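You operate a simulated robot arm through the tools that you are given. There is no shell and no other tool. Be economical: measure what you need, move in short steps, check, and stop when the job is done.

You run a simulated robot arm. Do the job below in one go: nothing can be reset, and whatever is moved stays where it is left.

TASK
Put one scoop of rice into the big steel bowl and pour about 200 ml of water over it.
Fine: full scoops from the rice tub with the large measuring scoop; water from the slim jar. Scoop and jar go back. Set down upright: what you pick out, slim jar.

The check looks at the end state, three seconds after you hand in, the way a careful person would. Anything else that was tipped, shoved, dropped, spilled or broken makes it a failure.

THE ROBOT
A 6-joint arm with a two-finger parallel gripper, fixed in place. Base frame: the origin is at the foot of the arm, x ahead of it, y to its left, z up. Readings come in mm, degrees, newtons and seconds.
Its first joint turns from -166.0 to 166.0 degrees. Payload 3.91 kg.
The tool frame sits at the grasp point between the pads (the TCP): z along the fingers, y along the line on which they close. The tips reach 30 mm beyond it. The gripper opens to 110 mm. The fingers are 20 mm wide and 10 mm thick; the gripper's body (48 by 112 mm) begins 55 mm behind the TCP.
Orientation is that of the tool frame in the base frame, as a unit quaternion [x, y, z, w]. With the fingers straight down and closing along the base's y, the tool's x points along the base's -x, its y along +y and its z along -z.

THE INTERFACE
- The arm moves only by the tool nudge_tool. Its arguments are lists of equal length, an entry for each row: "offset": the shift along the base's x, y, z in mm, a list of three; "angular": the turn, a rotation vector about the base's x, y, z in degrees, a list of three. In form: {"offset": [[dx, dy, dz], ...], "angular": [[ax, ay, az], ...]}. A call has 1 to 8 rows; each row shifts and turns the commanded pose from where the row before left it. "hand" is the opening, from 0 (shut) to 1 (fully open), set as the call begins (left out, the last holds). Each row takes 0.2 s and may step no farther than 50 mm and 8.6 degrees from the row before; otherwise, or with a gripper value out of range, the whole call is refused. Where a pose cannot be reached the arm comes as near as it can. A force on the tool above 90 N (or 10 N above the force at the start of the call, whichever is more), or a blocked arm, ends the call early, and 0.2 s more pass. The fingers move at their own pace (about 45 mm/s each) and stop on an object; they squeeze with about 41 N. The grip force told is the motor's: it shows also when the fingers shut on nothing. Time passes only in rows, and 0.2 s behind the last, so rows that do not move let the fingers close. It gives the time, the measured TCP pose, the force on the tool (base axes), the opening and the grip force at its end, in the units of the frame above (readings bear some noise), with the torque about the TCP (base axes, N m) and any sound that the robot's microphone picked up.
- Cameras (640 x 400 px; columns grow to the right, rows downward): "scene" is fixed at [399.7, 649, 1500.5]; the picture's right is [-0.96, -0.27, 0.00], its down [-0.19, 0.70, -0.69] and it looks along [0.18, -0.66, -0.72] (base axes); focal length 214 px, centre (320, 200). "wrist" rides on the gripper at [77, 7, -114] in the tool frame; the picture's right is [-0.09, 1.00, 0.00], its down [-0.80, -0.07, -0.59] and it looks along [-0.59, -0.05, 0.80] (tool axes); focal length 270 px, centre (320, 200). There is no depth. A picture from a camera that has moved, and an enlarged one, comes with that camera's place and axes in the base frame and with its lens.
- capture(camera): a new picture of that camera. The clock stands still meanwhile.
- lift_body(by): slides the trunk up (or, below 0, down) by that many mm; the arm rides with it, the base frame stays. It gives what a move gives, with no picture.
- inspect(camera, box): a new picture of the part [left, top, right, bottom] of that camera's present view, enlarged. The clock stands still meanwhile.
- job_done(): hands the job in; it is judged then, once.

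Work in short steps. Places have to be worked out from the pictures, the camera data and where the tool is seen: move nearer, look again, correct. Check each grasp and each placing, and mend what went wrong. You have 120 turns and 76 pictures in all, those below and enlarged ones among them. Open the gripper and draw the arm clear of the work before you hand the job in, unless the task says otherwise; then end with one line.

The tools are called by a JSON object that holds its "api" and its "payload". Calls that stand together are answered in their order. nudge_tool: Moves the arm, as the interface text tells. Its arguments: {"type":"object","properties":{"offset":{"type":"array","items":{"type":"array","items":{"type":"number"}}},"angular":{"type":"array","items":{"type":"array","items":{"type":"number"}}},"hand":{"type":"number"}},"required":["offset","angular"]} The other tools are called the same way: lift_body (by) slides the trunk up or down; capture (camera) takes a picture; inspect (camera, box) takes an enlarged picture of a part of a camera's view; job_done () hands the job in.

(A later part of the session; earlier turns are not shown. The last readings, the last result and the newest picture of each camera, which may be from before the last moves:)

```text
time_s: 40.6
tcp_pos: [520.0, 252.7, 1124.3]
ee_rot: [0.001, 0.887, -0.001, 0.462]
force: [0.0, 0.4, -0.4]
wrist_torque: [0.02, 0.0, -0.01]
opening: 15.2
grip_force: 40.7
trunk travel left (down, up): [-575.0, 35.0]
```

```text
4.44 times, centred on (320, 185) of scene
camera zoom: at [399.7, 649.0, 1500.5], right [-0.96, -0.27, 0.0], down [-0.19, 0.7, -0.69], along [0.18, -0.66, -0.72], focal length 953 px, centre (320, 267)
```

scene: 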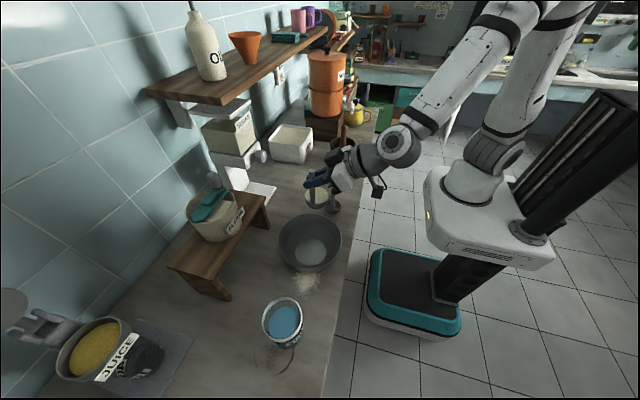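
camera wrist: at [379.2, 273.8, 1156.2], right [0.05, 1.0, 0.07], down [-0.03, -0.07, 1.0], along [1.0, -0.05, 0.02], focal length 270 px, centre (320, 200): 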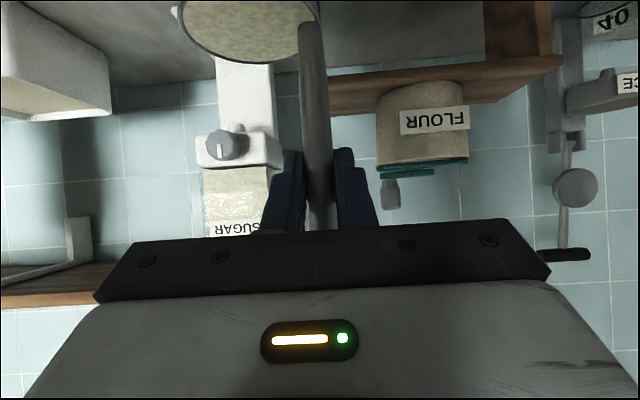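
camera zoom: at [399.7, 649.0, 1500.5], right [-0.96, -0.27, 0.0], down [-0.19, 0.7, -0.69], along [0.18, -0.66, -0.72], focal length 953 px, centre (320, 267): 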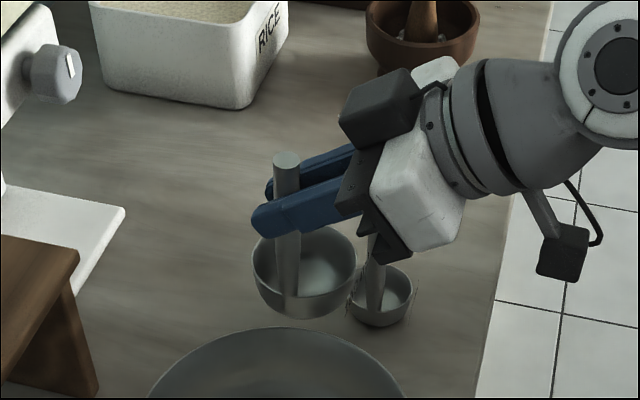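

One row was over the limit, so only a harmless 32 mm descent happened. I'm raising back and traversing in smaller steps.

{"api": "nudge_tool", "payload": {"offset": [[0, 0, 32], [21, -36, 0], [21, -36, 0], [21, -36, 0], [21, -36, 0], [21, -35, 0], [21, -35, 0], [0, 0, 0]], "angular": [[0, 0, 0], [0, 0, 0], [0, 0, 0], [0, 0, 0], [0, 0, 0], [0, 0, 0], [0, 0, 0], [0, 0, 0]]}}

```text
time_s: 42.4
tcp_pos: [645.9, 38.2, 1154.9]
ee_rot: [0.001, 0.887, -0.001, 0.462]
force: [0.8, 0.2, -0.4]
wrist_torque: [0.01, -0.01, 0.02]
opening: 15.0
grip_force: 40.6
trunk travel left (down, up): [-575.0, 35.0]
```

I'm above the original spot. I'll descend to just above contact.

{"api": "nudge_tool", "payload": {"offset": [[0, 0, -45], [0, 0, -45], [0, 0, -35], [0, 0, -15], [0, 0, 0]], "angular": [[0, 0, 0], [0, 0, 0], [0, 0, 0], [0, 0, 0], [0, 0, 0]]}}

```text
time_s: 43.6
tcp_pos: [643.8, 35.9, 1013.2]
ee_rot: [0.001, 0.887, 0.0, 0.461]
force: [-0.2, 0.1, -0.9]
wrist_torque: [0.04, 0.02, 0.0]
opening: 14.8
grip_force: 41.0
trunk travel left (down, up): [-575.0, 35.0]
```

I'm easing down in small steps until it touches.

{"api": "nudge_tool", "payload": {"offset": [[0, 1, -4], [0, 0, -3], [0, 0, -2], [0, 0, 0]], "angular": [[0, 0, 0], [0, 0, 0], [0, 0, 0], [0, 0, 0]]}}

```text
time_s: 44.6
tcp_pos: [644.3, 38.6, 1005.2]
ee_rot: [0.001, 0.887, 0.0, 0.461]
force: [0.1, -0.2, -1.4]
wrist_torque: [0.04, 0.04, 0.01]
opening: 14.8
grip_force: 40.9
trunk travel left (down, up): [-575.0, 35.0]
```

{"api": "nudge_tool", "payload": {"offset": [[0, 0, -1.5], [0, 0, -1], [0, 0, 0]], "angular": [[0, 0, 0], [0, 0, 0], [0, 0, 0]]}}

{"api": "inspect", "payload": {"camera": "scene", "box": [270, 150, 350, 220]}}

```text
time_s: 45.4
tcp_pos: [646.0, 39.3, 1003.1]
ee_rot: [0.001, 0.887, -0.001, 0.462]
force: [-0.8, 0.7, -0.4]
wrist_torque: [0.02, -0.01, -0.01]
opening: 15.0
grip_force: 41.0
trunk travel left (down, up): [-575.0, 35.0]
```

```text
5.71 times, centred on (310, 185) of scene
camera zoom: at [399.7, 649.0, 1500.5], right [-0.96, -0.27, 0.0], down [-0.19, 0.7, -0.69], along [0.18, -0.66, -0.72], focal length 1226 px, centre (377, 286)
```

zoom: 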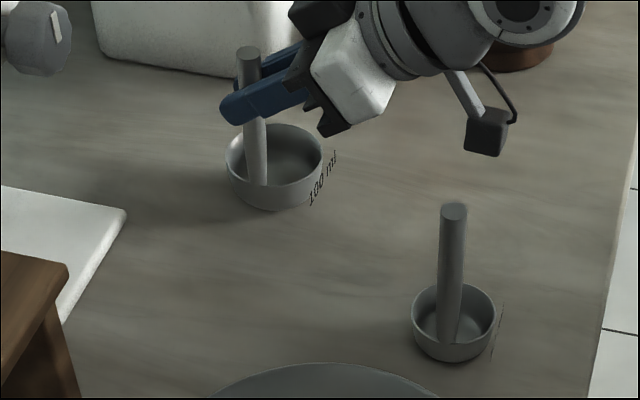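

It is almost down. One more fine step should make contact.

{"api": "nudge_tool", "payload": {"offset": [[0, 0, -1], [0, 0, -1], [0, 0, 0]], "angular": [[0, 0, 0], [0, 0, 0], [0, 0, 0]]}}

```text
time_s: 46.2
tcp_pos: [644.1, 38.6, 1000.8]
ee_rot: [0.0, 0.887, 0.0, 0.461]
force: [0.1, 0.0, -1.9]
wrist_torque: [0.02, 0.03, -0.03]
opening: 15.0
grip_force: 41.5
trunk travel left (down, up): [-575.0, 35.0]
```

{"api": "nudge_tool", "payload": {"offset": [[0, 0, -1], [0, 0, -1], [0, 0, 0]], "angular": [[0, 0, 0], [0, 0, 0], [0, 0, 0]]}}

```text
time_s: 47.0
tcp_pos: [644.1, 39.8, 1000.7]
ee_rot: [0.0, 0.886, 0.0, 0.463]
force: [0.5, 2.7, 10.4]
wrist_torque: [-0.01, 0.17, -0.01]
opening: 15.1
grip_force: 41.7
trunk travel left (down, up): [-575.0, 35.0]
```

Contact at 10 N. I'll ease off 1.5 mm, open partway, and retract backward along the tool axis.

{"api": "nudge_tool", "payload": {"offset": [[0, 0, 1.5], [0, 0, 0]], "angular": [[0, 0, 0], [0, 0, 0]]}}

{"api": "nudge_tool", "payload": {"hand": 0.5, "offset": [[0, 0, 0], [0, 0, 0], [0, 0, 0], [0, 0, 0], [-10, 0, 7], [-20, 0, 14], [-30, 0, 21], [-30, 0, 25]], "angular": [[0, 0, 0], [0, 0, 0], [0, 0, 0], [0, 0, 0], [0, 0, 0], [0, 0, 0], [0, 0, 0], [0, 0, 0]]}}

{"api": "inspect", "payload": {"camera": "scene", "box": [270, 150, 350, 220]}}

```text
time_s: 47.6
tcp_pos: [644.5, 39.4, 1000.8]
ee_rot: [0.001, 0.887, 0.0, 0.462]
force: [2.2, 1.4, 7.3]
wrist_torque: [0.01, -0.14, 0.04]
opening: 15.2
grip_force: 41.0
trunk travel left (down, up): [-575.0, 35.0]
```

```text
time_s: 49.4
tcp_pos: [553.4, 38.6, 1066.0]
ee_rot: [0.001, 0.887, 0.0, 0.462]
force: [0.1, 0.0, -0.9]
wrist_torque: [0.0, 0.04, 0.02]
opening: 55.1
grip_force: 0.0
trunk travel left (down, up): [-575.0, 35.0]
```

```text
5.71 times, centred on (310, 185) of scene
camera zoom: at [399.7, 649.0, 1500.5], right [-0.96, -0.27, 0.0], down [-0.19, 0.7, -0.69], along [0.18, -0.66, -0.72], focal length 1226 px, centre (377, 286)
```

zoom: 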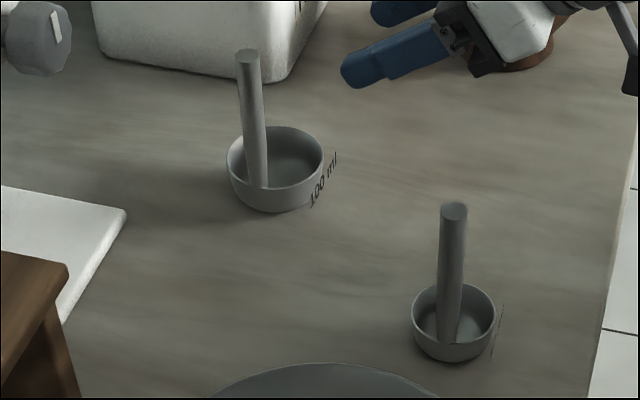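

The scoop is back upright in its original place. Next is the jar: keeping this pitch I'll grip it from the robot side (closing along y) and later pour toward +x, away from the hand; I'm moving toward it with the gripper opening fully.

{"api": "nudge_tool", "payload": {"hand": 1, "offset": [[-35, 0, 30], [-35, 0, 30], [-35, 0, 10], [-10, 46, 0], [-5, 46, 0], [-5, 46, 0], [0, 46, 0], [0, 46, 0]], "angular": [[0, 0, 0], [0, 0, 0], [0, 0, 0], [0, 0, 0], [0, 0, 0], [0, 0, 0], [0, 0, 0], [0, 0, 0]]}}

{"api": "nudge_tool", "payload": {"offset": [[0, 46, 0], [0, 46, 0], [0, 46, 0], [0, 46, 0], [0, 46, -10], [0, 40, -10], [0, 0, 0]], "angular": [[0, 0, 0], [0, 0, 0], [0, 0, 0], [0, 0, 0], [0, 0, 0], [0, 0, 0], [0, 0, 0]]}}

{"api": "capture", "payload": {"camera": "wrist"}}

{"api": "inspect", "payload": {"camera": "scene", "box": [220, 200, 440, 390]}}

```text
time_s: 51.2
tcp_pos: [474.8, 278.9, 1155.0]
ee_rot: [0.0, 0.887, 0.0, 0.462]
force: [0.4, 0.2, 0.4]
wrist_torque: [-0.02, -0.03, 0.0]
opening: 109.8
grip_force: 0.1
out of reach, approached as far as the arm can: row 2, 3
trunk travel left (down, up): [-575.0, 35.0]
```

```text
time_s: 52.8
tcp_pos: [472.4, 542.6, 1139.4]
ee_rot: [0.001, 0.887, 0.0, 0.462]
force: [0.5, 0.3, 0.3]
wrist_torque: [-0.01, 0.0, 0.01]
opening: 110.4
grip_force: 0.1
trunk travel left (down, up): [-575.0, 35.0]
```

```text
34 pictures are left
camera wrist: at [333.8, 549.8, 1141.6], right [0.05, 1.0, 0.07], down [-0.03, -0.07, 1.0], along [1.0, -0.05, 0.02], focal length 270 px, centre (320, 200)
```

wrist: 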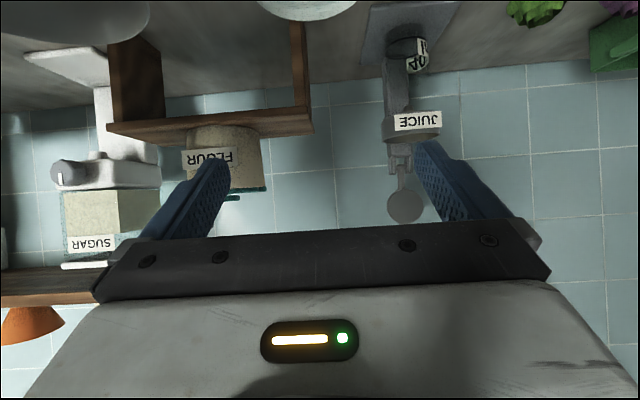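

```text
2.11 times, centred on (330, 295) of scene
camera zoom: at [399.7, 649.0, 1500.5], right [-0.96, -0.27, 0.0], down [-0.19, 0.7, -0.69], along [0.18, -0.66, -0.72], focal length 452 px, centre (299, 0)
```

zoom: 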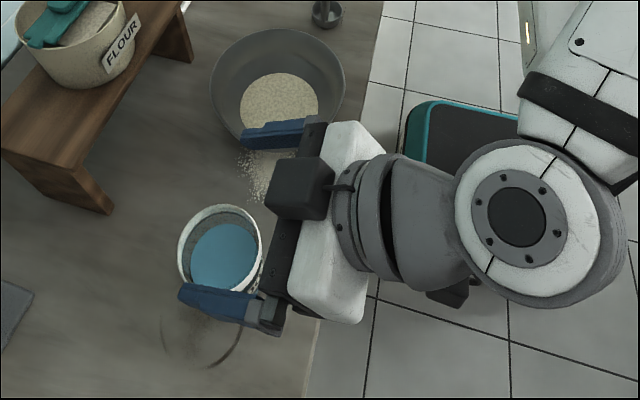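

Re-triangulating gives the jar rim at about (510, 547, 997) with a diameter near 87 mm. I'm backing down to a pre-grasp 100 mm behind it along the tool axis.

{"api": "nudge_tool", "payload": {"offset": [[-30, 2, -20], [-27, 2, -30], [0, 0, -35], [0, 0, -33], [0, 0, 0]], "angular": [[0, 0, 0], [0, 0, 0], [0, 0, 0], [0, 0, 0], [0, 0, 0]]}}

{"api": "capture", "payload": {"camera": "wrist"}}

{"api": "inspect", "payload": {"camera": "scene", "box": [250, 260, 390, 390]}}

```text
time_s: 54.0
tcp_pos: [415.9, 551.1, 1022.3]
ee_rot: [0.0, 0.887, 0.0, 0.461]
force: [-0.8, -0.2, 0.4]
wrist_torque: [-0.03, 0.01, 0.01]
opening: 109.8
grip_force: 0.0
trunk travel left (down, up): [-575.0, 35.0]
```

```text
32 pictures are left
camera wrist: at [277.4, 557.3, 1024.9], right [0.05, 1.0, 0.07], down [-0.03, -0.07, 1.0], along [1.0, -0.05, 0.02], focal length 270 px, centre (320, 200)
```

wrist: 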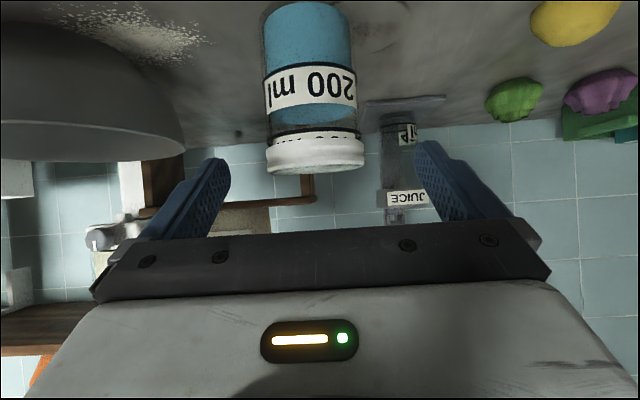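

```text
3.08 times, centred on (320, 325) of scene
camera zoom: at [399.7, 649.0, 1500.5], right [-0.96, -0.27, 0.0], down [-0.19, 0.7, -0.69], along [0.18, -0.66, -0.72], focal length 660 px, centre (320, -185)
```

zoom: 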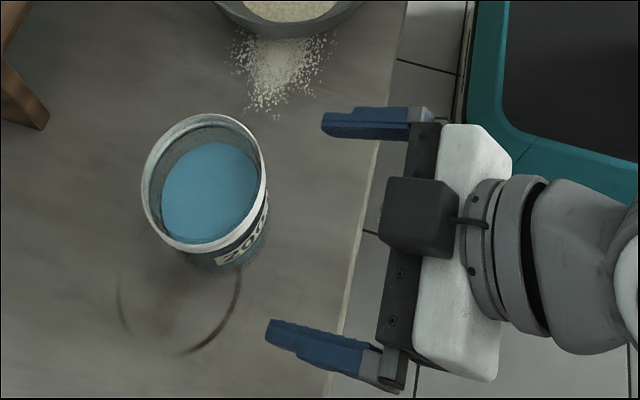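

The jar is clear glass with marks, so I'll enlarge it to read the water level against them.

{"api": "inspect", "payload": {"camera": "wrist", "box": [240, 0, 390, 190]}}

```text
2.11 times, centred on (315, 95) of wrist
camera zoom: at [277.4, 557.3, 1024.9], right [0.05, 1.0, 0.07], down [-0.03, -0.07, 1.0], along [1.0, -0.05, 0.02], focal length 569 px, centre (330, 421)
```

zoom: 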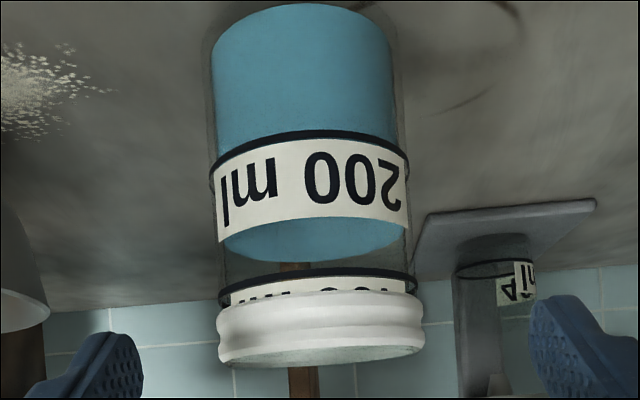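

Marks show a 200 ml ring at about 41 mm and water at about 60 mm height, so roughly 300 ml inside and about 100 ml should remain after pouring. The jar sits about 6 mm toward -y, so I'll correct that and advance partway.

{"api": "nudge_tool", "payload": {"offset": [[0, -6, 0], [20, 0, -14], [18, 0, -13], [0, 0, 0]], "angular": [[0, 0, 0], [0, 0, 0], [0, 0, 0], [0, 0, 0]]}}

{"api": "capture", "payload": {"camera": "wrist"}}

```text
time_s: 55.0
tcp_pos: [451.6, 545.9, 993.5]
ee_rot: [0.001, 0.887, 0.0, 0.462]
force: [0.3, -0.1, 0.0]
wrist_torque: [0.0, -0.01, -0.01]
opening: 110.0
grip_force: 0.0
trunk travel left (down, up): [-575.0, 35.0]
```

```text
29 pictures are left
camera wrist: at [313.6, 552.0, 995.5], right [0.05, 1.0, 0.07], down [-0.03, -0.07, 1.0], along [1.0, -0.05, 0.02], focal length 270 px, centre (320, 200)
```

wrist: 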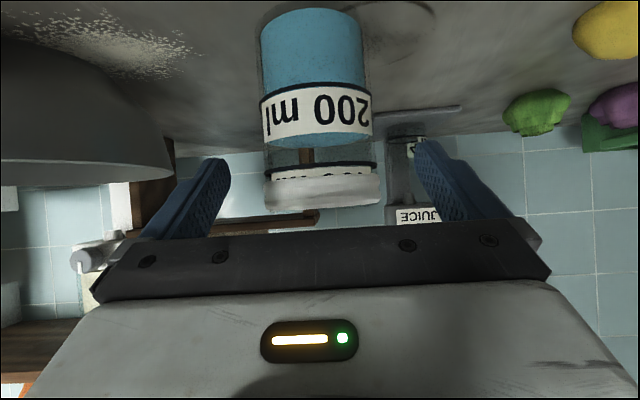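

The jar is centred between the fingers. I'm advancing the rest of the way to the grasp point.

{"api": "nudge_tool", "payload": {"offset": [[15, -1, -10], [15, 0, -10], [14, 0, -9], [0, 0, 0]], "angular": [[0, 0, 0], [0, 0, 0], [0, 0, 0], [0, 0, 0]]}}

{"api": "capture", "payload": {"camera": "wrist"}}

{"api": "inspect", "payload": {"camera": "scene", "box": [230, 270, 370, 390]}}

```text
time_s: 56.0
tcp_pos: [497.8, 544.2, 963.7]
ee_rot: [0.001, 0.887, 0.0, 0.462]
force: [-0.9, 0.6, 0.2]
wrist_torque: [0.02, 0.01, 0.04]
opening: 110.3
grip_force: 0.1
trunk travel left (down, up): [-575.0, 35.0]
```

```text
28 pictures are left
camera wrist: at [358.4, 550.6, 966.2], right [0.05, 1.0, 0.07], down [-0.03, -0.07, 1.0], along [1.0, -0.05, 0.02], focal length 270 px, centre (320, 200)
```

wrist: 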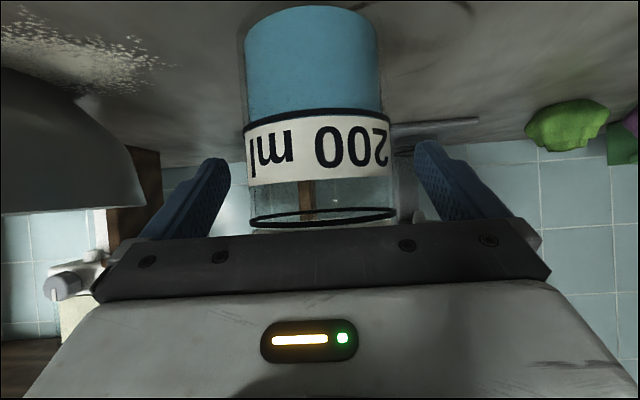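

```text
3.33 times, centred on (300, 330) of scene
camera zoom: at [399.7, 649.0, 1500.5], right [-0.96, -0.27, 0.0], down [-0.19, 0.7, -0.69], along [0.18, -0.66, -0.72], focal length 715 px, centre (387, -233)
```

zoom: 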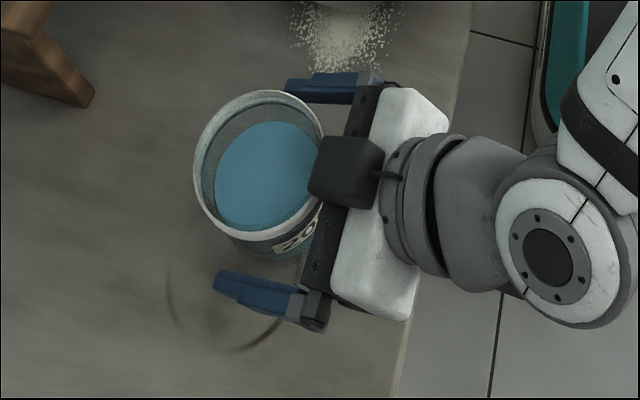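

Width comparison across the three views puts the jar axis at x≈510 with a diameter near 78 mm, inside the pads. Closing now.

{"api": "nudge_tool", "payload": {"hand": 0, "offset": [[0, 0, 0], [0, 0, 0], [0, 0, 0], [0, 0, 0]], "angular": [[0, 0, 0], [0, 0, 0], [0, 0, 0], [0, 0, 0]]}}

{"api": "inspect", "payload": {"camera": "scene", "box": [230, 270, 370, 390]}}

```text
time_s: 57.0
tcp_pos: [497.2, 543.1, 963.2]
ee_rot: [0.0, 0.887, 0.0, 0.462]
force: [-0.9, -0.3, 0.7]
wrist_torque: [-0.14, -0.09, 0.02]
opening: 82.5
grip_force: 41.4
trunk travel left (down, up): [-575.0, 35.0]
```

```text
3.33 times, centred on (300, 330) of scene
camera zoom: at [399.7, 649.0, 1500.5], right [-0.96, -0.27, 0.0], down [-0.19, 0.7, -0.69], along [0.18, -0.66, -0.72], focal length 715 px, centre (387, -233)
```

zoom: 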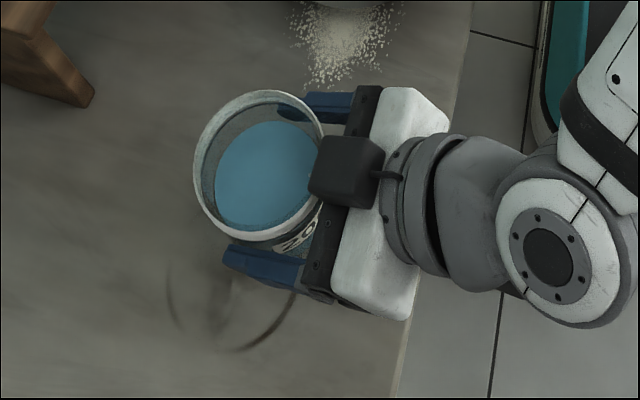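

Gripped at 82.5 mm without shift. I'm lifting slowly and reading the weight.

{"api": "nudge_tool", "payload": {"offset": [[0, 0, 5], [0, 0, 10], [0, 0, 20], [0, 0, 20], [0, 0, 25], [0, 0, 25], [0, 0, 0], [0, 0, 0]], "angular": [[0, 0, 0], [0, 0, 0], [0, 0, 0], [0, 0, 0], [0, 0, 0], [0, 0, 0], [0, 0, 0], [0, 0, 0]]}}

{"api": "capture", "payload": {"camera": "wrist"}}

{"api": "nudge_tool", "payload": {"offset": [[0, 0, 0], [0, 0, 0]], "angular": [[0, 0, 0], [0, 0, 0]]}}

{"api": "nudge_tool", "payload": {"offset": [[0, 0, 0], [0, 0, 0]], "angular": [[0, 0, 0], [0, 0, 0]]}}

{"api": "nudge_tool", "payload": {"offset": [[0, 0, 0], [0, 0, 0]], "angular": [[0, 0, 0], [0, 0, 0]]}}

{"api": "nudge_tool", "payload": {"offset": [[0, 0, 0]], "angular": [[0, 0, 0]]}}

{"api": "nudge_tool", "payload": {"offset": [[0, 0, 0]], "angular": [[0, 0, 0]]}}

```text
time_s: 58.8
tcp_pos: [495.9, 544.8, 1070.1]
ee_rot: [0.0, 0.887, 0.0, 0.462]
force: [0.1, -0.2, -5.3]
wrist_torque: [-0.04, 0.08, -0.03]
opening: 82.3
grip_force: 40.7
trunk travel left (down, up): [-575.0, 35.0]
```

```text
25 pictures are left
camera wrist: at [357.8, 551.2, 1072.0], right [0.05, 1.0, 0.07], down [-0.03, -0.07, 1.0], along [1.0, -0.05, 0.02], focal length 270 px, centre (320, 200)
```

wrist: 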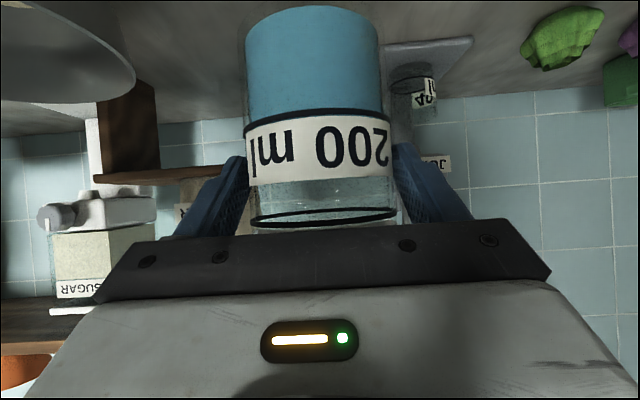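

```text
time_s: 59.4
tcp_pos: [496.1, 545.3, 1070.0]
ee_rot: [0.0, 0.887, 0.0, 0.462]
force: [0.6, -1.0, -4.8]
wrist_torque: [0.03, 0.09, -0.03]
opening: 82.4
grip_force: 41.1
trunk travel left (down, up): [-575.0, 35.0]
```

```text
time_s: 60.0
tcp_pos: [497.0, 545.2, 1069.6]
ee_rot: [0.0, 0.887, 0.0, 0.462]
force: [-0.5, -0.8, -4.6]
wrist_torque: [-0.03, 0.07, 0.01]
opening: 82.6
grip_force: 40.9
trunk travel left (down, up): [-575.0, 35.0]
```

```text
time_s: 60.6
tcp_pos: [496.1, 544.6, 1069.8]
ee_rot: [0.0, 0.887, 0.0, 0.462]
force: [-0.3, -0.7, -5.4]
wrist_torque: [0.01, 0.06, -0.01]
opening: 82.2
grip_force: 40.8
trunk travel left (down, up): [-575.0, 35.0]
```

```text
time_s: 61.0
tcp_pos: [495.9, 543.8, 1069.1]
ee_rot: [0.0, 0.887, 0.0, 0.462]
force: [0.8, 0.2, -5.1]
wrist_torque: [-0.01, 0.07, 0.01]
opening: 82.2
grip_force: 40.8
trunk travel left (down, up): [-575.0, 35.0]
```

```text
time_s: 61.4
tcp_pos: [496.6, 545.4, 1069.7]
ee_rot: [0.0, 0.887, 0.0, 0.462]
force: [-0.1, 0.1, -5.1]
wrist_torque: [-0.01, 0.08, 0.01]
opening: 82.4
grip_force: 41.4
trunk travel left (down, up): [-575.0, 35.0]
```

The jar reads about 5.05 N, so the target after pouring is about 3.1 N. I'm moving it level beside the bowl so that its +x lip will sit over the bowl near the centre.

{"api": "nudge_tool", "payload": {"offset": [[-3, -14, 2], [-6, -28, 2], [-7, -32, 2], [-7, -32, 2], [-7, -32, 2], [-7, -32, 0], [-7, -28, 0], [-7, -24, 0]], "angular": [[0, 0, 0], [0, 0, 0], [0, 0, 0], [0, 0, 0], [0, 0, 0], [0, 0, 0], [0, 0, 0], [0, 0, 0]]}}

{"api": "inspect", "payload": {"camera": "scene", "box": [230, 180, 430, 340]}}

```text
time_s: 63.2
tcp_pos: [446.8, 319.7, 1075.7]
ee_rot: [0.0, 0.887, 0.0, 0.462]
force: [0.2, -0.3, -4.5]
wrist_torque: [0.0, 0.09, 0.0]
opening: 82.7
grip_force: 40.5
trunk travel left (down, up): [-575.0, 35.0]
```

```text
2.50 times, centred on (330, 260) of scene
camera zoom: at [399.7, 649.0, 1500.5], right [-0.96, -0.27, 0.0], down [-0.19, 0.7, -0.69], along [0.18, -0.66, -0.72], focal length 536 px, centre (295, 50)
```

zoom: 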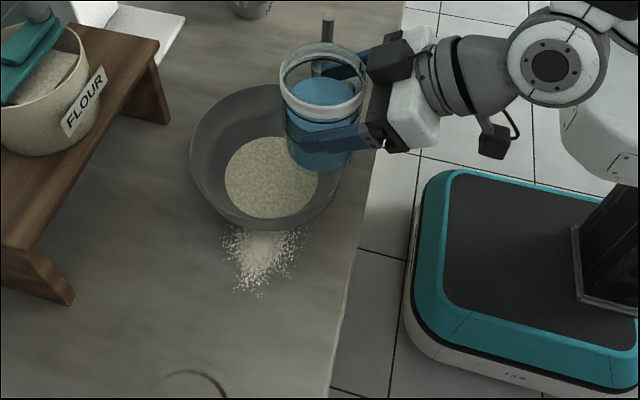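

The jar is in position. I'll tilt to 48°, just under the computed pour onset, while lowering 22 mm, then look.

{"api": "nudge_tool", "payload": {"offset": [[0, 0, 0], [0, 0, -4], [0, 0, -4], [0, 0, -4], [0, 0, -5], [0, 0, -5], [0, 0, 0]], "angular": [[0, 8, 0], [0, 8, 0], [0, 8, 0], [0, 8, 0], [0, 8, 0], [0, 8, 0], [0, 0, 0]]}}

{"api": "inspect", "payload": {"camera": "scene", "box": [230, 180, 430, 340]}}

```text
time_s: 64.8
tcp_pos: [441.9, 321.5, 1051.8]
ee_rot: [0.0, 0.994, -0.006, 0.106]
force: [1.1, -0.4, -2.8]
wrist_torque: [-0.05, -0.02, -0.02]
opening: 82.8
grip_force: 40.7
out of reach, approached as far as the arm can: row 6
trunk travel left (down, up): [-575.0, 35.0]
```

```text
2.50 times, centred on (330, 260) of scene
camera zoom: at [399.7, 649.0, 1500.5], right [-0.96, -0.27, 0.0], down [-0.19, 0.7, -0.69], along [0.18, -0.66, -0.72], focal length 536 px, centre (295, 50)
```

zoom: 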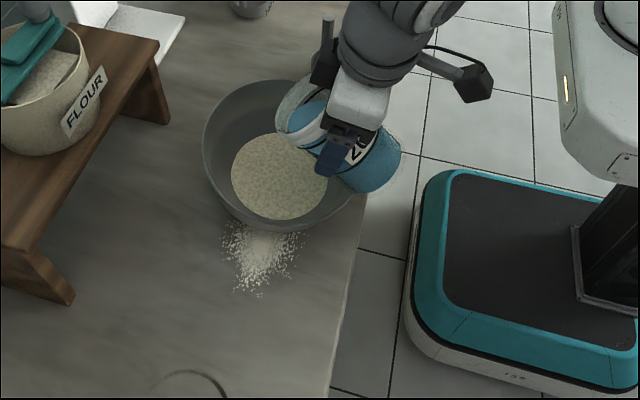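

The bowl has shifted about 10 mm toward the robot: the jar's lower corner touched its rim. I'm raising straight up at once and re-checking.

{"api": "nudge_tool", "payload": {"offset": [[0, 0, 15], [0, 0, 20], [0, 0, 0]], "angular": [[0, 0, 0], [0, 0, 0], [0, 0, 0]]}}

{"api": "inspect", "payload": {"camera": "scene", "box": [230, 180, 430, 340]}}

```text
time_s: 65.6
tcp_pos: [438.6, 322.9, 1084.0]
ee_rot: [0.001, 0.993, -0.01, 0.114]
force: [0.6, -0.3, -4.5]
wrist_torque: [-0.02, -0.05, 0.01]
opening: 82.5
grip_force: 41.1
out of reach, approached as far as the arm can: row 2
trunk travel left (down, up): [-575.0, 35.0]
```

```text
2.50 times, centred on (330, 260) of scene
camera zoom: at [399.7, 649.0, 1500.5], right [-0.96, -0.27, 0.0], down [-0.19, 0.7, -0.69], along [0.18, -0.66, -0.72], focal length 536 px, centre (295, 50)
```

zoom: 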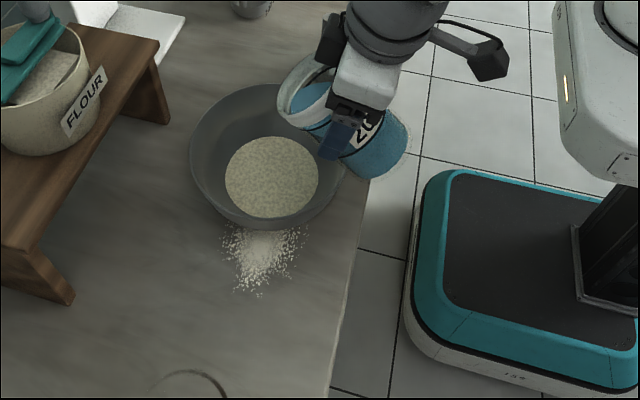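

The bowl has settled back exactly where it was, with no spill. With the corner now well above the rim, I'll continue tilting in small steps at this height and shift slightly to +x.

{"api": "nudge_tool", "payload": {"offset": [[6, -1, 0], [4, -1, 0], [0, 0, 0]], "angular": [[0, 4, 0], [0, 4, 0], [0, 0, 0]]}}

{"api": "inspect", "payload": {"camera": "scene", "box": [230, 180, 430, 340]}}

```text
time_s: 66.4
tcp_pos: [438.4, 323.0, 1083.3]
ee_rot: [0.001, 0.993, -0.011, 0.114]
force: [-0.4, -0.6, -4.9]
wrist_torque: [-0.03, -0.07, 0.04]
opening: 82.2
grip_force: 41.2
out of reach, approached as far as the arm can: row 1, 2
trunk travel left (down, up): [-575.0, 35.0]
```

```text
2.50 times, centred on (330, 260) of scene
camera zoom: at [399.7, 649.0, 1500.5], right [-0.96, -0.27, 0.0], down [-0.19, 0.7, -0.69], along [0.18, -0.66, -0.72], focal length 536 px, centre (295, 50)
```

zoom: 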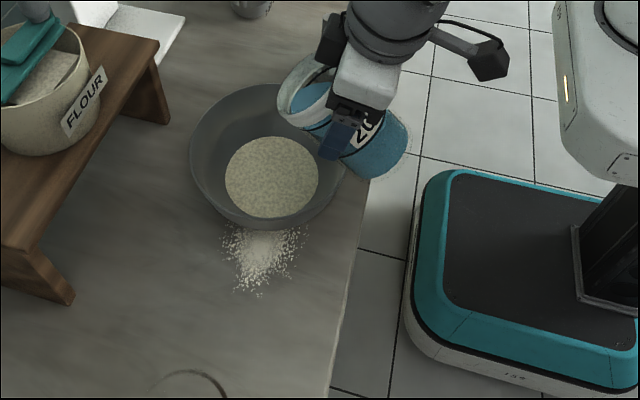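

Joint limits block tilting further about y. Rolling about x worked with the scoop, so I'll return the jar upright and pour toward -y instead.

{"api": "nudge_tool", "payload": {"offset": [[0, 0, 0], [0, 0, 0], [0, 0, 0], [0, 0, 0], [0, 0, 0], [0, 0, 0]], "angular": [[0, -8, 0], [0, -8, 0], [0, -8, 0], [0, -8, 0], [0, -8, 0], [0, 0, 0]]}}

```text
time_s: 67.8
tcp_pos: [438.3, 322.5, 1083.4]
ee_rot: [0.005, 0.895, -0.01, 0.447]
force: [-0.5, 0.3, -5.6]
wrist_torque: [0.0, 0.08, 0.01]
opening: 82.5
grip_force: 40.9
trunk travel left (down, up): [-575.0, 35.0]
```

I'm correcting the small residual rotation and moving to the new pour position at about (507, 388, 1092).

{"api": "nudge_tool", "payload": {"offset": [[10, 9, 2], [15, 14, 2], [15, 14, 2], [15, 14, 2], [14, 14, 0], [0, 0, 0]], "angular": [[0.75, -1.95, 1.03], [0, 0, 0], [0, 0, 0], [0, 0, 0], [0, 0, 0], [0, 0, 0]]}}

{"api": "inspect", "payload": {"camera": "scene", "box": [230, 180, 430, 340]}}

```text
time_s: 69.2
tcp_pos: [507.5, 387.2, 1091.6]
ee_rot: [0.0, 0.887, 0.0, 0.462]
force: [0.7, -0.5, -4.6]
wrist_torque: [-0.03, 0.06, 0.02]
opening: 82.3
grip_force: 40.7
trunk travel left (down, up): [-575.0, 35.0]
```

```text
2.50 times, centred on (330, 260) of scene
camera zoom: at [399.7, 649.0, 1500.5], right [-0.96, -0.27, 0.0], down [-0.19, 0.7, -0.69], along [0.18, -0.66, -0.72], focal length 536 px, centre (295, 50)
```

zoom: 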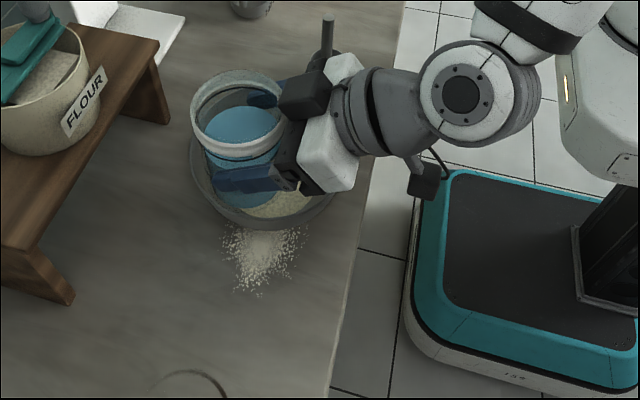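

The orientation is restored and the jar is clear of the bowl. I'm rolling about x to 45°, below pour onset.

{"api": "nudge_tool", "payload": {"offset": [[0, 0, 0], [0, 0, 0], [0, 0, 0], [0, 0, 0], [0, 0, 0], [0, 0, 0], [0, 0, 0]], "angular": [[7.5, 0, 0], [7.5, 0, 0], [7.5, 0, 0], [7.5, 0, 0], [7.5, 0, 0], [7.5, 0, 0], [0, 0, 0]]}}

{"api": "inspect", "payload": {"camera": "scene", "box": [230, 180, 430, 340]}}

```text
time_s: 70.8
tcp_pos: [507.4, 387.0, 1091.1]
ee_rot: [0.176, 0.82, 0.34, 0.426]
force: [0.8, -0.3, -5.3]
wrist_torque: [-0.09, 0.08, 0.01]
opening: 82.1
grip_force: 40.9
trunk travel left (down, up): [-575.0, 35.0]
```

```text
2.50 times, centred on (330, 260) of scene
camera zoom: at [399.7, 649.0, 1500.5], right [-0.96, -0.27, 0.0], down [-0.19, 0.7, -0.69], along [0.18, -0.66, -0.72], focal length 536 px, centre (295, 50)
```

zoom: 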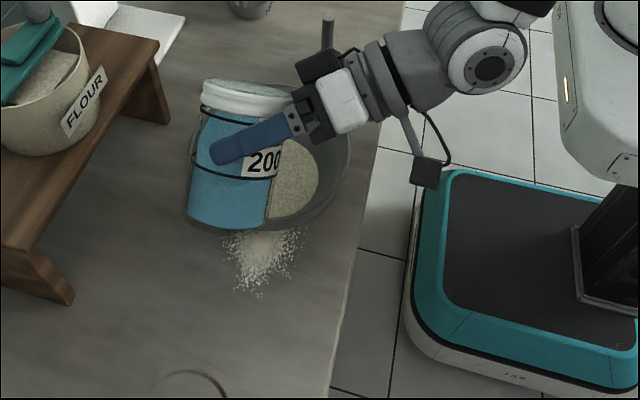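

The lip sits at about (521, 335), over the bowl centre. I'll tilt on to 60° in gentle steps and watch weight and picture.

{"api": "nudge_tool", "payload": {"offset": [[0, 0, -4], [0, 0, -4], [0, 0, -4], [0, 0, -4], [0, 0, 0], [0, 0, 0]], "angular": [[4, 0, 0], [4, 0, 0], [4, 0, 0], [3, 0, 0], [0, 0, 0], [0, 0, 0]]}}

{"api": "inspect", "payload": {"camera": "scene", "box": [230, 180, 430, 340]}}

{"api": "nudge_tool", "payload": {"offset": [[0, 0, 0], [0, 0, 0]], "angular": [[0, 0, 0], [0, 0, 0]]}}

{"api": "nudge_tool", "payload": {"offset": [[0, 0, 0], [0, 0, 0]], "angular": [[0, 0, 0], [0, 0, 0]]}}

```text
time_s: 72.2
tcp_pos: [506.6, 386.6, 1076.4]
ee_rot: [0.231, 0.768, 0.444, 0.4]
force: [0.0, 0.6, -3.3]
wrist_torque: [-0.15, 0.06, -0.03]
opening: 82.5
grip_force: 41.0
trunk travel left (down, up): [-575.0, 35.0]
```

```text
2.50 times, centred on (330, 260) of scene
camera zoom: at [399.7, 649.0, 1500.5], right [-0.96, -0.27, 0.0], down [-0.19, 0.7, -0.69], along [0.18, -0.66, -0.72], focal length 536 px, centre (295, 50)
```

zoom: 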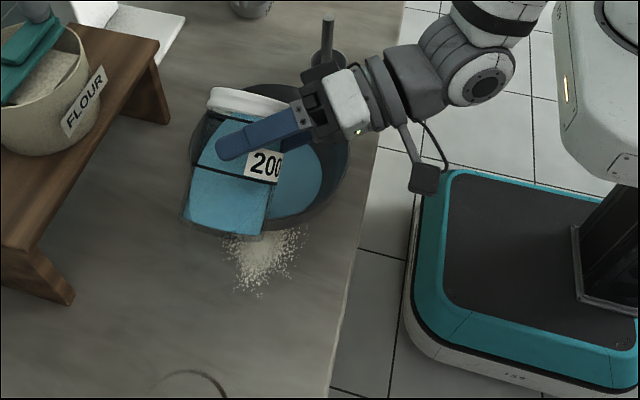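

```text
time_s: 72.8
tcp_pos: [506.4, 386.5, 1076.1]
ee_rot: [0.231, 0.768, 0.444, 0.4]
force: [0.3, 0.7, -4.1]
wrist_torque: [-0.12, 0.02, 0.0]
opening: 82.3
grip_force: 41.0
trunk travel left (down, up): [-575.0, 35.0]
```

```text
time_s: 73.4
tcp_pos: [506.3, 386.8, 1076.5]
ee_rot: [0.231, 0.768, 0.443, 0.401]
force: [-0.2, -0.2, -4.6]
wrist_torque: [-0.15, 0.03, 0.01]
opening: 82.6
grip_force: 41.5
trunk travel left (down, up): [-575.0, 35.0]
```

Water is in the bowl, with about 100 ml poured by weight. I'm continuing to 67° and taking several readings.

{"api": "nudge_tool", "payload": {"offset": [[0, 0, 0], [0, 0, 0], [0, 0, 0], [0, 0, 0], [0, 0, 0], [0, 0, 0]], "angular": [[3.5, 0, 0], [3.5, 0, 0], [0, 0, 0], [0, 0, 0], [0, 0, 0], [0, 0, 0]]}}

{"api": "nudge_tool", "payload": {"offset": [[0, 0, 0]], "angular": [[0, 0, 0]]}}

{"api": "nudge_tool", "payload": {"offset": [[0, 0, 0]], "angular": [[0, 0, 0]]}}

{"api": "nudge_tool", "payload": {"offset": [[0, 0, 0]], "angular": [[0, 0, 0]]}}

{"api": "nudge_tool", "payload": {"offset": [[0, 0, 0]], "angular": [[0, 0, 0]]}}

{"api": "nudge_tool", "payload": {"offset": [[0, 0, 0]], "angular": [[0, 0, 0]]}}

```text
time_s: 74.8
tcp_pos: [506.5, 387.4, 1076.0]
ee_rot: [0.256, 0.74, 0.489, 0.386]
force: [-0.1, 0.6, -4.0]
wrist_torque: [-0.11, 0.06, -0.02]
opening: 82.0
grip_force: 41.2
trunk travel left (down, up): [-575.0, 35.0]
```

```text
time_s: 75.2
tcp_pos: [507.3, 388.4, 1076.7]
ee_rot: [0.254, 0.74, 0.489, 0.385]
force: [-0.8, 0.0, -3.7]
wrist_torque: [-0.13, 0.07, 0.02]
opening: 82.2
grip_force: 41.5
trunk travel left (down, up): [-575.0, 35.0]
```

```text
time_s: 75.6
tcp_pos: [506.9, 386.9, 1075.4]
ee_rot: [0.255, 0.74, 0.489, 0.386]
force: [-0.5, 0.3, -3.9]
wrist_torque: [-0.12, 0.06, 0.08]
opening: 82.1
grip_force: 40.7
trunk travel left (down, up): [-575.0, 35.0]
```

```text
time_s: 76.0
tcp_pos: [507.8, 387.9, 1075.3]
ee_rot: [0.255, 0.739, 0.49, 0.385]
force: [1.4, 0.2, -3.2]
wrist_torque: [-0.12, 0.04, -0.01]
opening: 82.2
grip_force: 40.6
trunk travel left (down, up): [-575.0, 35.0]
```

```text
time_s: 76.4
tcp_pos: [508.1, 387.4, 1075.9]
ee_rot: [0.254, 0.739, 0.49, 0.386]
force: [-1.3, 0.4, -4.4]
wrist_torque: [-0.09, 0.05, 0.01]
opening: 82.2
grip_force: 41.2
trunk travel left (down, up): [-575.0, 35.0]
```

```text
time_s: 76.8
tcp_pos: [506.6, 387.8, 1074.5]
ee_rot: [0.254, 0.739, 0.49, 0.385]
force: [0.0, 0.8, -3.7]
wrist_torque: [-0.15, 0.07, -0.01]
opening: 82.5
grip_force: 41.6
trunk travel left (down, up): [-575.0, 35.0]
```

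The mean is about 3.8 N, so roughly 125 ml has gone. I'll look at the water line in the tilted jar.

{"api": "inspect", "payload": {"camera": "scene", "box": [270, 190, 370, 300]}}

```text
3.64 times, centred on (320, 245) of scene
camera zoom: at [399.7, 649.0, 1500.5], right [-0.96, -0.27, 0.0], down [-0.19, 0.7, -0.69], along [0.18, -0.66, -0.72], focal length 780 px, centre (320, 36)
```

zoom: 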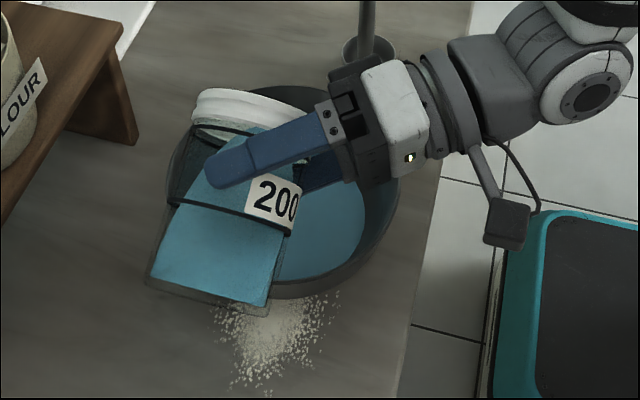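

I'll bring the jar upright again to compare the level with the ring and get clean weight readings.

{"api": "nudge_tool", "payload": {"offset": [[0, 0, 0], [0, 0, 0], [0, 0, 2], [0, 0, 2], [0, 0, 4], [0, 0, 4], [0, 0, 4], [0, 0, 0]], "angular": [[-8, 0, 0], [-8, 0, 0], [-8, 0, 0], [-8, 0, 0], [-8, 0, 0], [-8, 0, 0], [-8, 0, 0], [-8, 0, 0]]}}

{"api": "nudge_tool", "payload": {"offset": [[0, 0, 0], [0, 0, 0], [0, 0, 0]], "angular": [[-3, 0, 0], [0, 0, 0], [0, 0, 0]]}}

{"api": "inspect", "payload": {"camera": "wrist", "box": [220, 0, 420, 240]}}

{"api": "nudge_tool", "payload": {"offset": [[0, 0, 0]], "angular": [[0, 0, 0]]}}

{"api": "nudge_tool", "payload": {"offset": [[0, 0, 0]], "angular": [[0, 0, 0]]}}

{"api": "nudge_tool", "payload": {"offset": [[0, 0, 0]], "angular": [[0, 0, 0]]}}

{"api": "nudge_tool", "payload": {"offset": [[0, 0, 0]], "angular": [[0, 0, 0]]}}

{"api": "nudge_tool", "payload": {"offset": [[0, 0, 0]], "angular": [[0, 0, 0]]}}

```text
time_s: 78.6
tcp_pos: [507.7, 388.0, 1091.4]
ee_rot: [0.013, 0.886, 0.022, 0.462]
force: [0.2, -0.2, -4.3]
wrist_torque: [-0.02, 0.05, -0.01]
opening: 82.3
grip_force: 40.8
trunk travel left (down, up): [-575.0, 35.0]
```

```text
time_s: 79.4
tcp_pos: [508.2, 387.2, 1091.0]
ee_rot: [0.0, 0.887, 0.0, 0.461]
force: [0.6, 1.3, -3.5]
wrist_torque: [-0.01, 0.06, 0.03]
opening: 81.8
grip_force: 40.7
trunk travel left (down, up): [-575.0, 35.0]
```

```text
1.67 times, centred on (320, 120) of wrist
camera zoom: at [368.9, 393.5, 1093.4], right [0.05, 1.0, 0.07], down [-0.03, -0.07, 1.0], along [1.0, -0.05, 0.02], focal length 450 px, centre (320, 333)
```

zoom: 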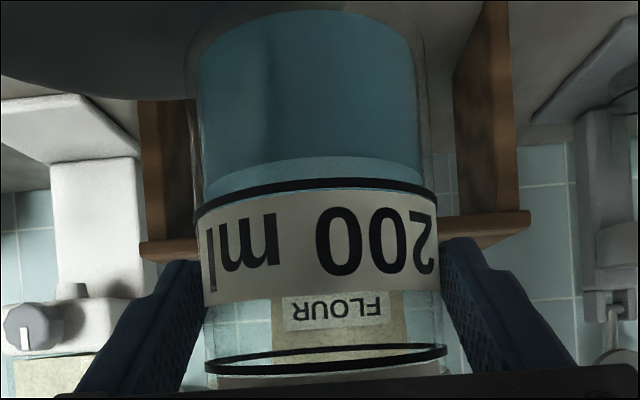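

```text
time_s: 79.8
tcp_pos: [507.4, 388.7, 1091.6]
ee_rot: [0.0, 0.887, 0.0, 0.462]
force: [1.2, -0.1, -3.2]
wrist_torque: [-0.03, 0.05, -0.01]
opening: 82.4
grip_force: 40.6
trunk travel left (down, up): [-575.0, 35.0]
```

```text
time_s: 80.2
tcp_pos: [507.0, 385.8, 1090.6]
ee_rot: [0.001, 0.887, 0.0, 0.462]
force: [-0.1, 0.7, -2.3]
wrist_torque: [0.01, 0.05, 0.06]
opening: 82.2
grip_force: 40.6
trunk travel left (down, up): [-575.0, 35.0]
```

```text
time_s: 80.6
tcp_pos: [506.7, 387.6, 1091.2]
ee_rot: [0.0, 0.887, 0.0, 0.462]
force: [0.1, -0.1, -3.1]
wrist_torque: [-0.05, 0.06, -0.01]
opening: 82.2
grip_force: 41.4
trunk travel left (down, up): [-575.0, 35.0]
```

```text
time_s: 81.0
tcp_pos: [507.4, 386.6, 1090.8]
ee_rot: [0.0, 0.887, 0.001, 0.462]
force: [-0.7, 0.2, -3.4]
wrist_torque: [-0.01, 0.03, 0.01]
opening: 82.3
grip_force: 40.9
trunk travel left (down, up): [-575.0, 35.0]
```

```text
time_s: 81.4
tcp_pos: [507.5, 387.7, 1090.1]
ee_rot: [0.0, 0.887, 0.0, 0.462]
force: [0.4, 0.2, -3.3]
wrist_torque: [-0.01, 0.05, 0.01]
opening: 82.3
grip_force: 41.4
trunk travel left (down, up): [-575.0, 35.0]
```

Upright readings (about 3.1 N) suggest about 190 ml, but the visible level (about 7 mm below the 200 ring) suggests about 135 ml. I'll take more readings and a sharper look at the level to settle it.

{"api": "inspect", "payload": {"camera": "wrist", "box": [250, 0, 390, 120]}}

{"api": "nudge_tool", "payload": {"offset": [[0, 0, 0]], "angular": [[0, 0, 0]]}}

{"api": "nudge_tool", "payload": {"offset": [[0, 0, 0]], "angular": [[0, 0, 0]]}}

{"api": "nudge_tool", "payload": {"offset": [[0, 0, 0]], "angular": [[0, 0, 0]]}}

{"api": "nudge_tool", "payload": {"offset": [[0, 0, 0]], "angular": [[0, 0, 0]]}}

{"api": "nudge_tool", "payload": {"offset": [[0, 0, 0]], "angular": [[0, 0, 0]]}}

{"api": "nudge_tool", "payload": {"offset": [[0, 0, 0]], "angular": [[0, 0, 0]]}}

{"api": "nudge_tool", "payload": {"offset": [[0, 0, 0]], "angular": [[0, 0, 0]]}}

{"api": "nudge_tool", "payload": {"offset": [[0, 0, 0]], "angular": [[0, 0, 0]]}}

```text
3.33 times, centred on (320, 60) of wrist
camera zoom: at [368.9, 393.5, 1093.5], right [0.05, 1.0, 0.07], down [-0.03, -0.07, 1.0], along [1.0, -0.05, 0.02], focal length 901 px, centre (320, 667)
```

zoom: 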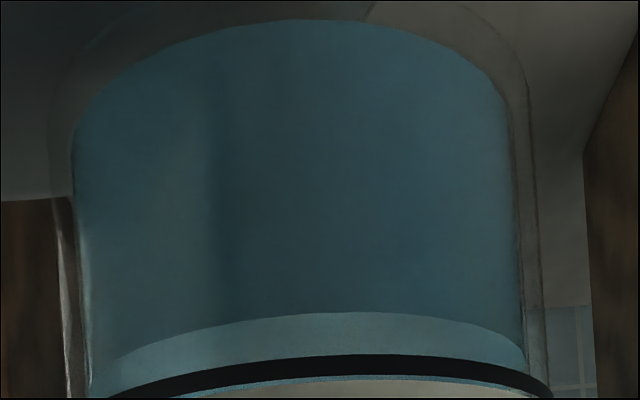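

```text
time_s: 81.8
tcp_pos: [507.1, 388.7, 1092.2]
ee_rot: [0.0, 0.887, 0.0, 0.462]
force: [0.2, -0.2, -4.3]
wrist_torque: [0.0, 0.05, -0.02]
opening: 82.0
grip_force: 41.0
trunk travel left (down, up): [-575.0, 35.0]
```

```text
time_s: 82.2
tcp_pos: [508.5, 386.8, 1090.9]
ee_rot: [0.0, 0.887, 0.0, 0.461]
force: [-0.3, 0.0, -3.0]
wrist_torque: [0.0, 0.07, 0.04]
opening: 82.0
grip_force: 40.9
trunk travel left (down, up): [-575.0, 35.0]
```

```text
time_s: 82.6
tcp_pos: [507.2, 386.9, 1090.3]
ee_rot: [0.0, 0.887, 0.0, 0.462]
force: [0.0, 0.6, -3.6]
wrist_torque: [0.02, 0.06, 0.01]
opening: 82.1
grip_force: 41.4
trunk travel left (down, up): [-575.0, 35.0]
```

```text
time_s: 83.0
tcp_pos: [507.2, 386.8, 1090.6]
ee_rot: [0.001, 0.887, 0.0, 0.462]
force: [0.3, 0.4, -4.2]
wrist_torque: [-0.02, 0.07, -0.01]
opening: 82.2
grip_force: 40.7
trunk travel left (down, up): [-575.0, 35.0]
```

```text
time_s: 83.4
tcp_pos: [507.9, 387.4, 1091.4]
ee_rot: [0.001, 0.887, 0.0, 0.462]
force: [0.4, 0.5, -3.8]
wrist_torque: [-0.02, 0.08, 0.02]
opening: 82.2
grip_force: 40.9
trunk travel left (down, up): [-575.0, 35.0]
```

```text
time_s: 83.8
tcp_pos: [508.1, 386.8, 1090.5]
ee_rot: [0.001, 0.887, 0.0, 0.461]
force: [0.5, -0.2, -4.2]
wrist_torque: [-0.06, 0.07, 0.0]
opening: 82.3
grip_force: 41.2
trunk travel left (down, up): [-575.0, 35.0]
```

```text
time_s: 84.2
tcp_pos: [507.6, 387.6, 1092.0]
ee_rot: [0.001, 0.887, -0.001, 0.461]
force: [-0.1, -0.6, -3.7]
wrist_torque: [0.02, 0.03, 0.01]
opening: 81.8
grip_force: 40.8
trunk travel left (down, up): [-575.0, 35.0]
```

```text
time_s: 84.6
tcp_pos: [507.9, 385.4, 1091.1]
ee_rot: [0.001, 0.887, -0.002, 0.461]
force: [-0.7, 0.4, -4.4]
wrist_torque: [0.0, 0.03, 0.02]
opening: 82.5
grip_force: 40.7
trunk travel left (down, up): [-575.0, 35.0]
```

More readings average about 3.65 N, agreeing with the level (about 167 ml left), so about 135 ml is poured. I need some 60 ml more: tilt again, to about 73.5°.

{"api": "nudge_tool", "payload": {"offset": [[0, 0, 0], [0, 0, 0], [0, 0, 0], [0, 0, -2], [0, 0, -4], [0, 0, -4], [0, 0, -4], [0, 0, 0]], "angular": [[8, 0, 0], [8, 0, 0], [8, 0, 0], [8, 0, 0], [8, 0, 0], [8, 0, 0], [8, 0, 0], [5, 0, 0]]}}

{"api": "nudge_tool", "payload": {"offset": [[0, 0, 0], [0, 0, 0], [0, 0, 0], [0, 0, 0], [0, 0, 0], [0, 0, 0], [0, 0, 0], [0, 0, 0]], "angular": [[4, 0, 0], [4, 0, 0], [4.5, 0, 0], [0, 0, 0], [0, 0, 0], [0, 0, 0], [0, 0, 0], [0, 0, 0]]}}

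{"api": "inspect", "payload": {"camera": "scene", "box": [250, 190, 370, 300]}}

```text
time_s: 86.4
tcp_pos: [506.4, 388.4, 1077.6]
ee_rot: [0.236, 0.764, 0.451, 0.397]
force: [0.6, -0.1, -3.3]
wrist_torque: [-0.12, 0.04, 0.01]
opening: 82.2
grip_force: 41.2
trunk travel left (down, up): [-575.0, 35.0]
```

```text
time_s: 88.2
tcp_pos: [507.4, 387.4, 1078.4]
ee_rot: [0.276, 0.711, 0.53, 0.371]
force: [-0.2, -0.6, -3.7]
wrist_torque: [-0.14, 0.09, 0.0]
opening: 81.7
grip_force: 41.0
trunk travel left (down, up): [-575.0, 35.0]
```

```text
3.64 times, centred on (310, 245) of scene
camera zoom: at [399.7, 649.0, 1500.5], right [-0.96, -0.27, 0.0], down [-0.19, 0.7, -0.69], along [0.18, -0.66, -0.72], focal length 780 px, centre (356, 36)
```

zoom: 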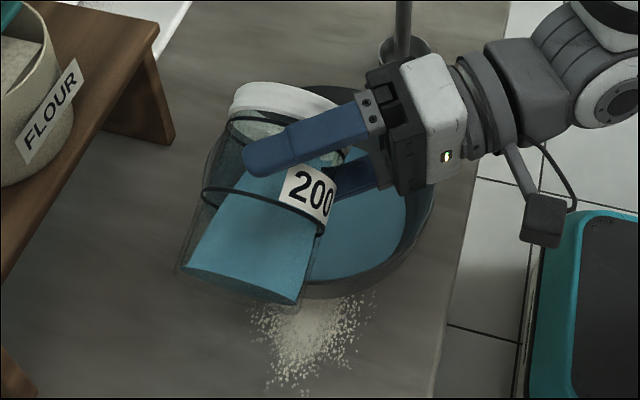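

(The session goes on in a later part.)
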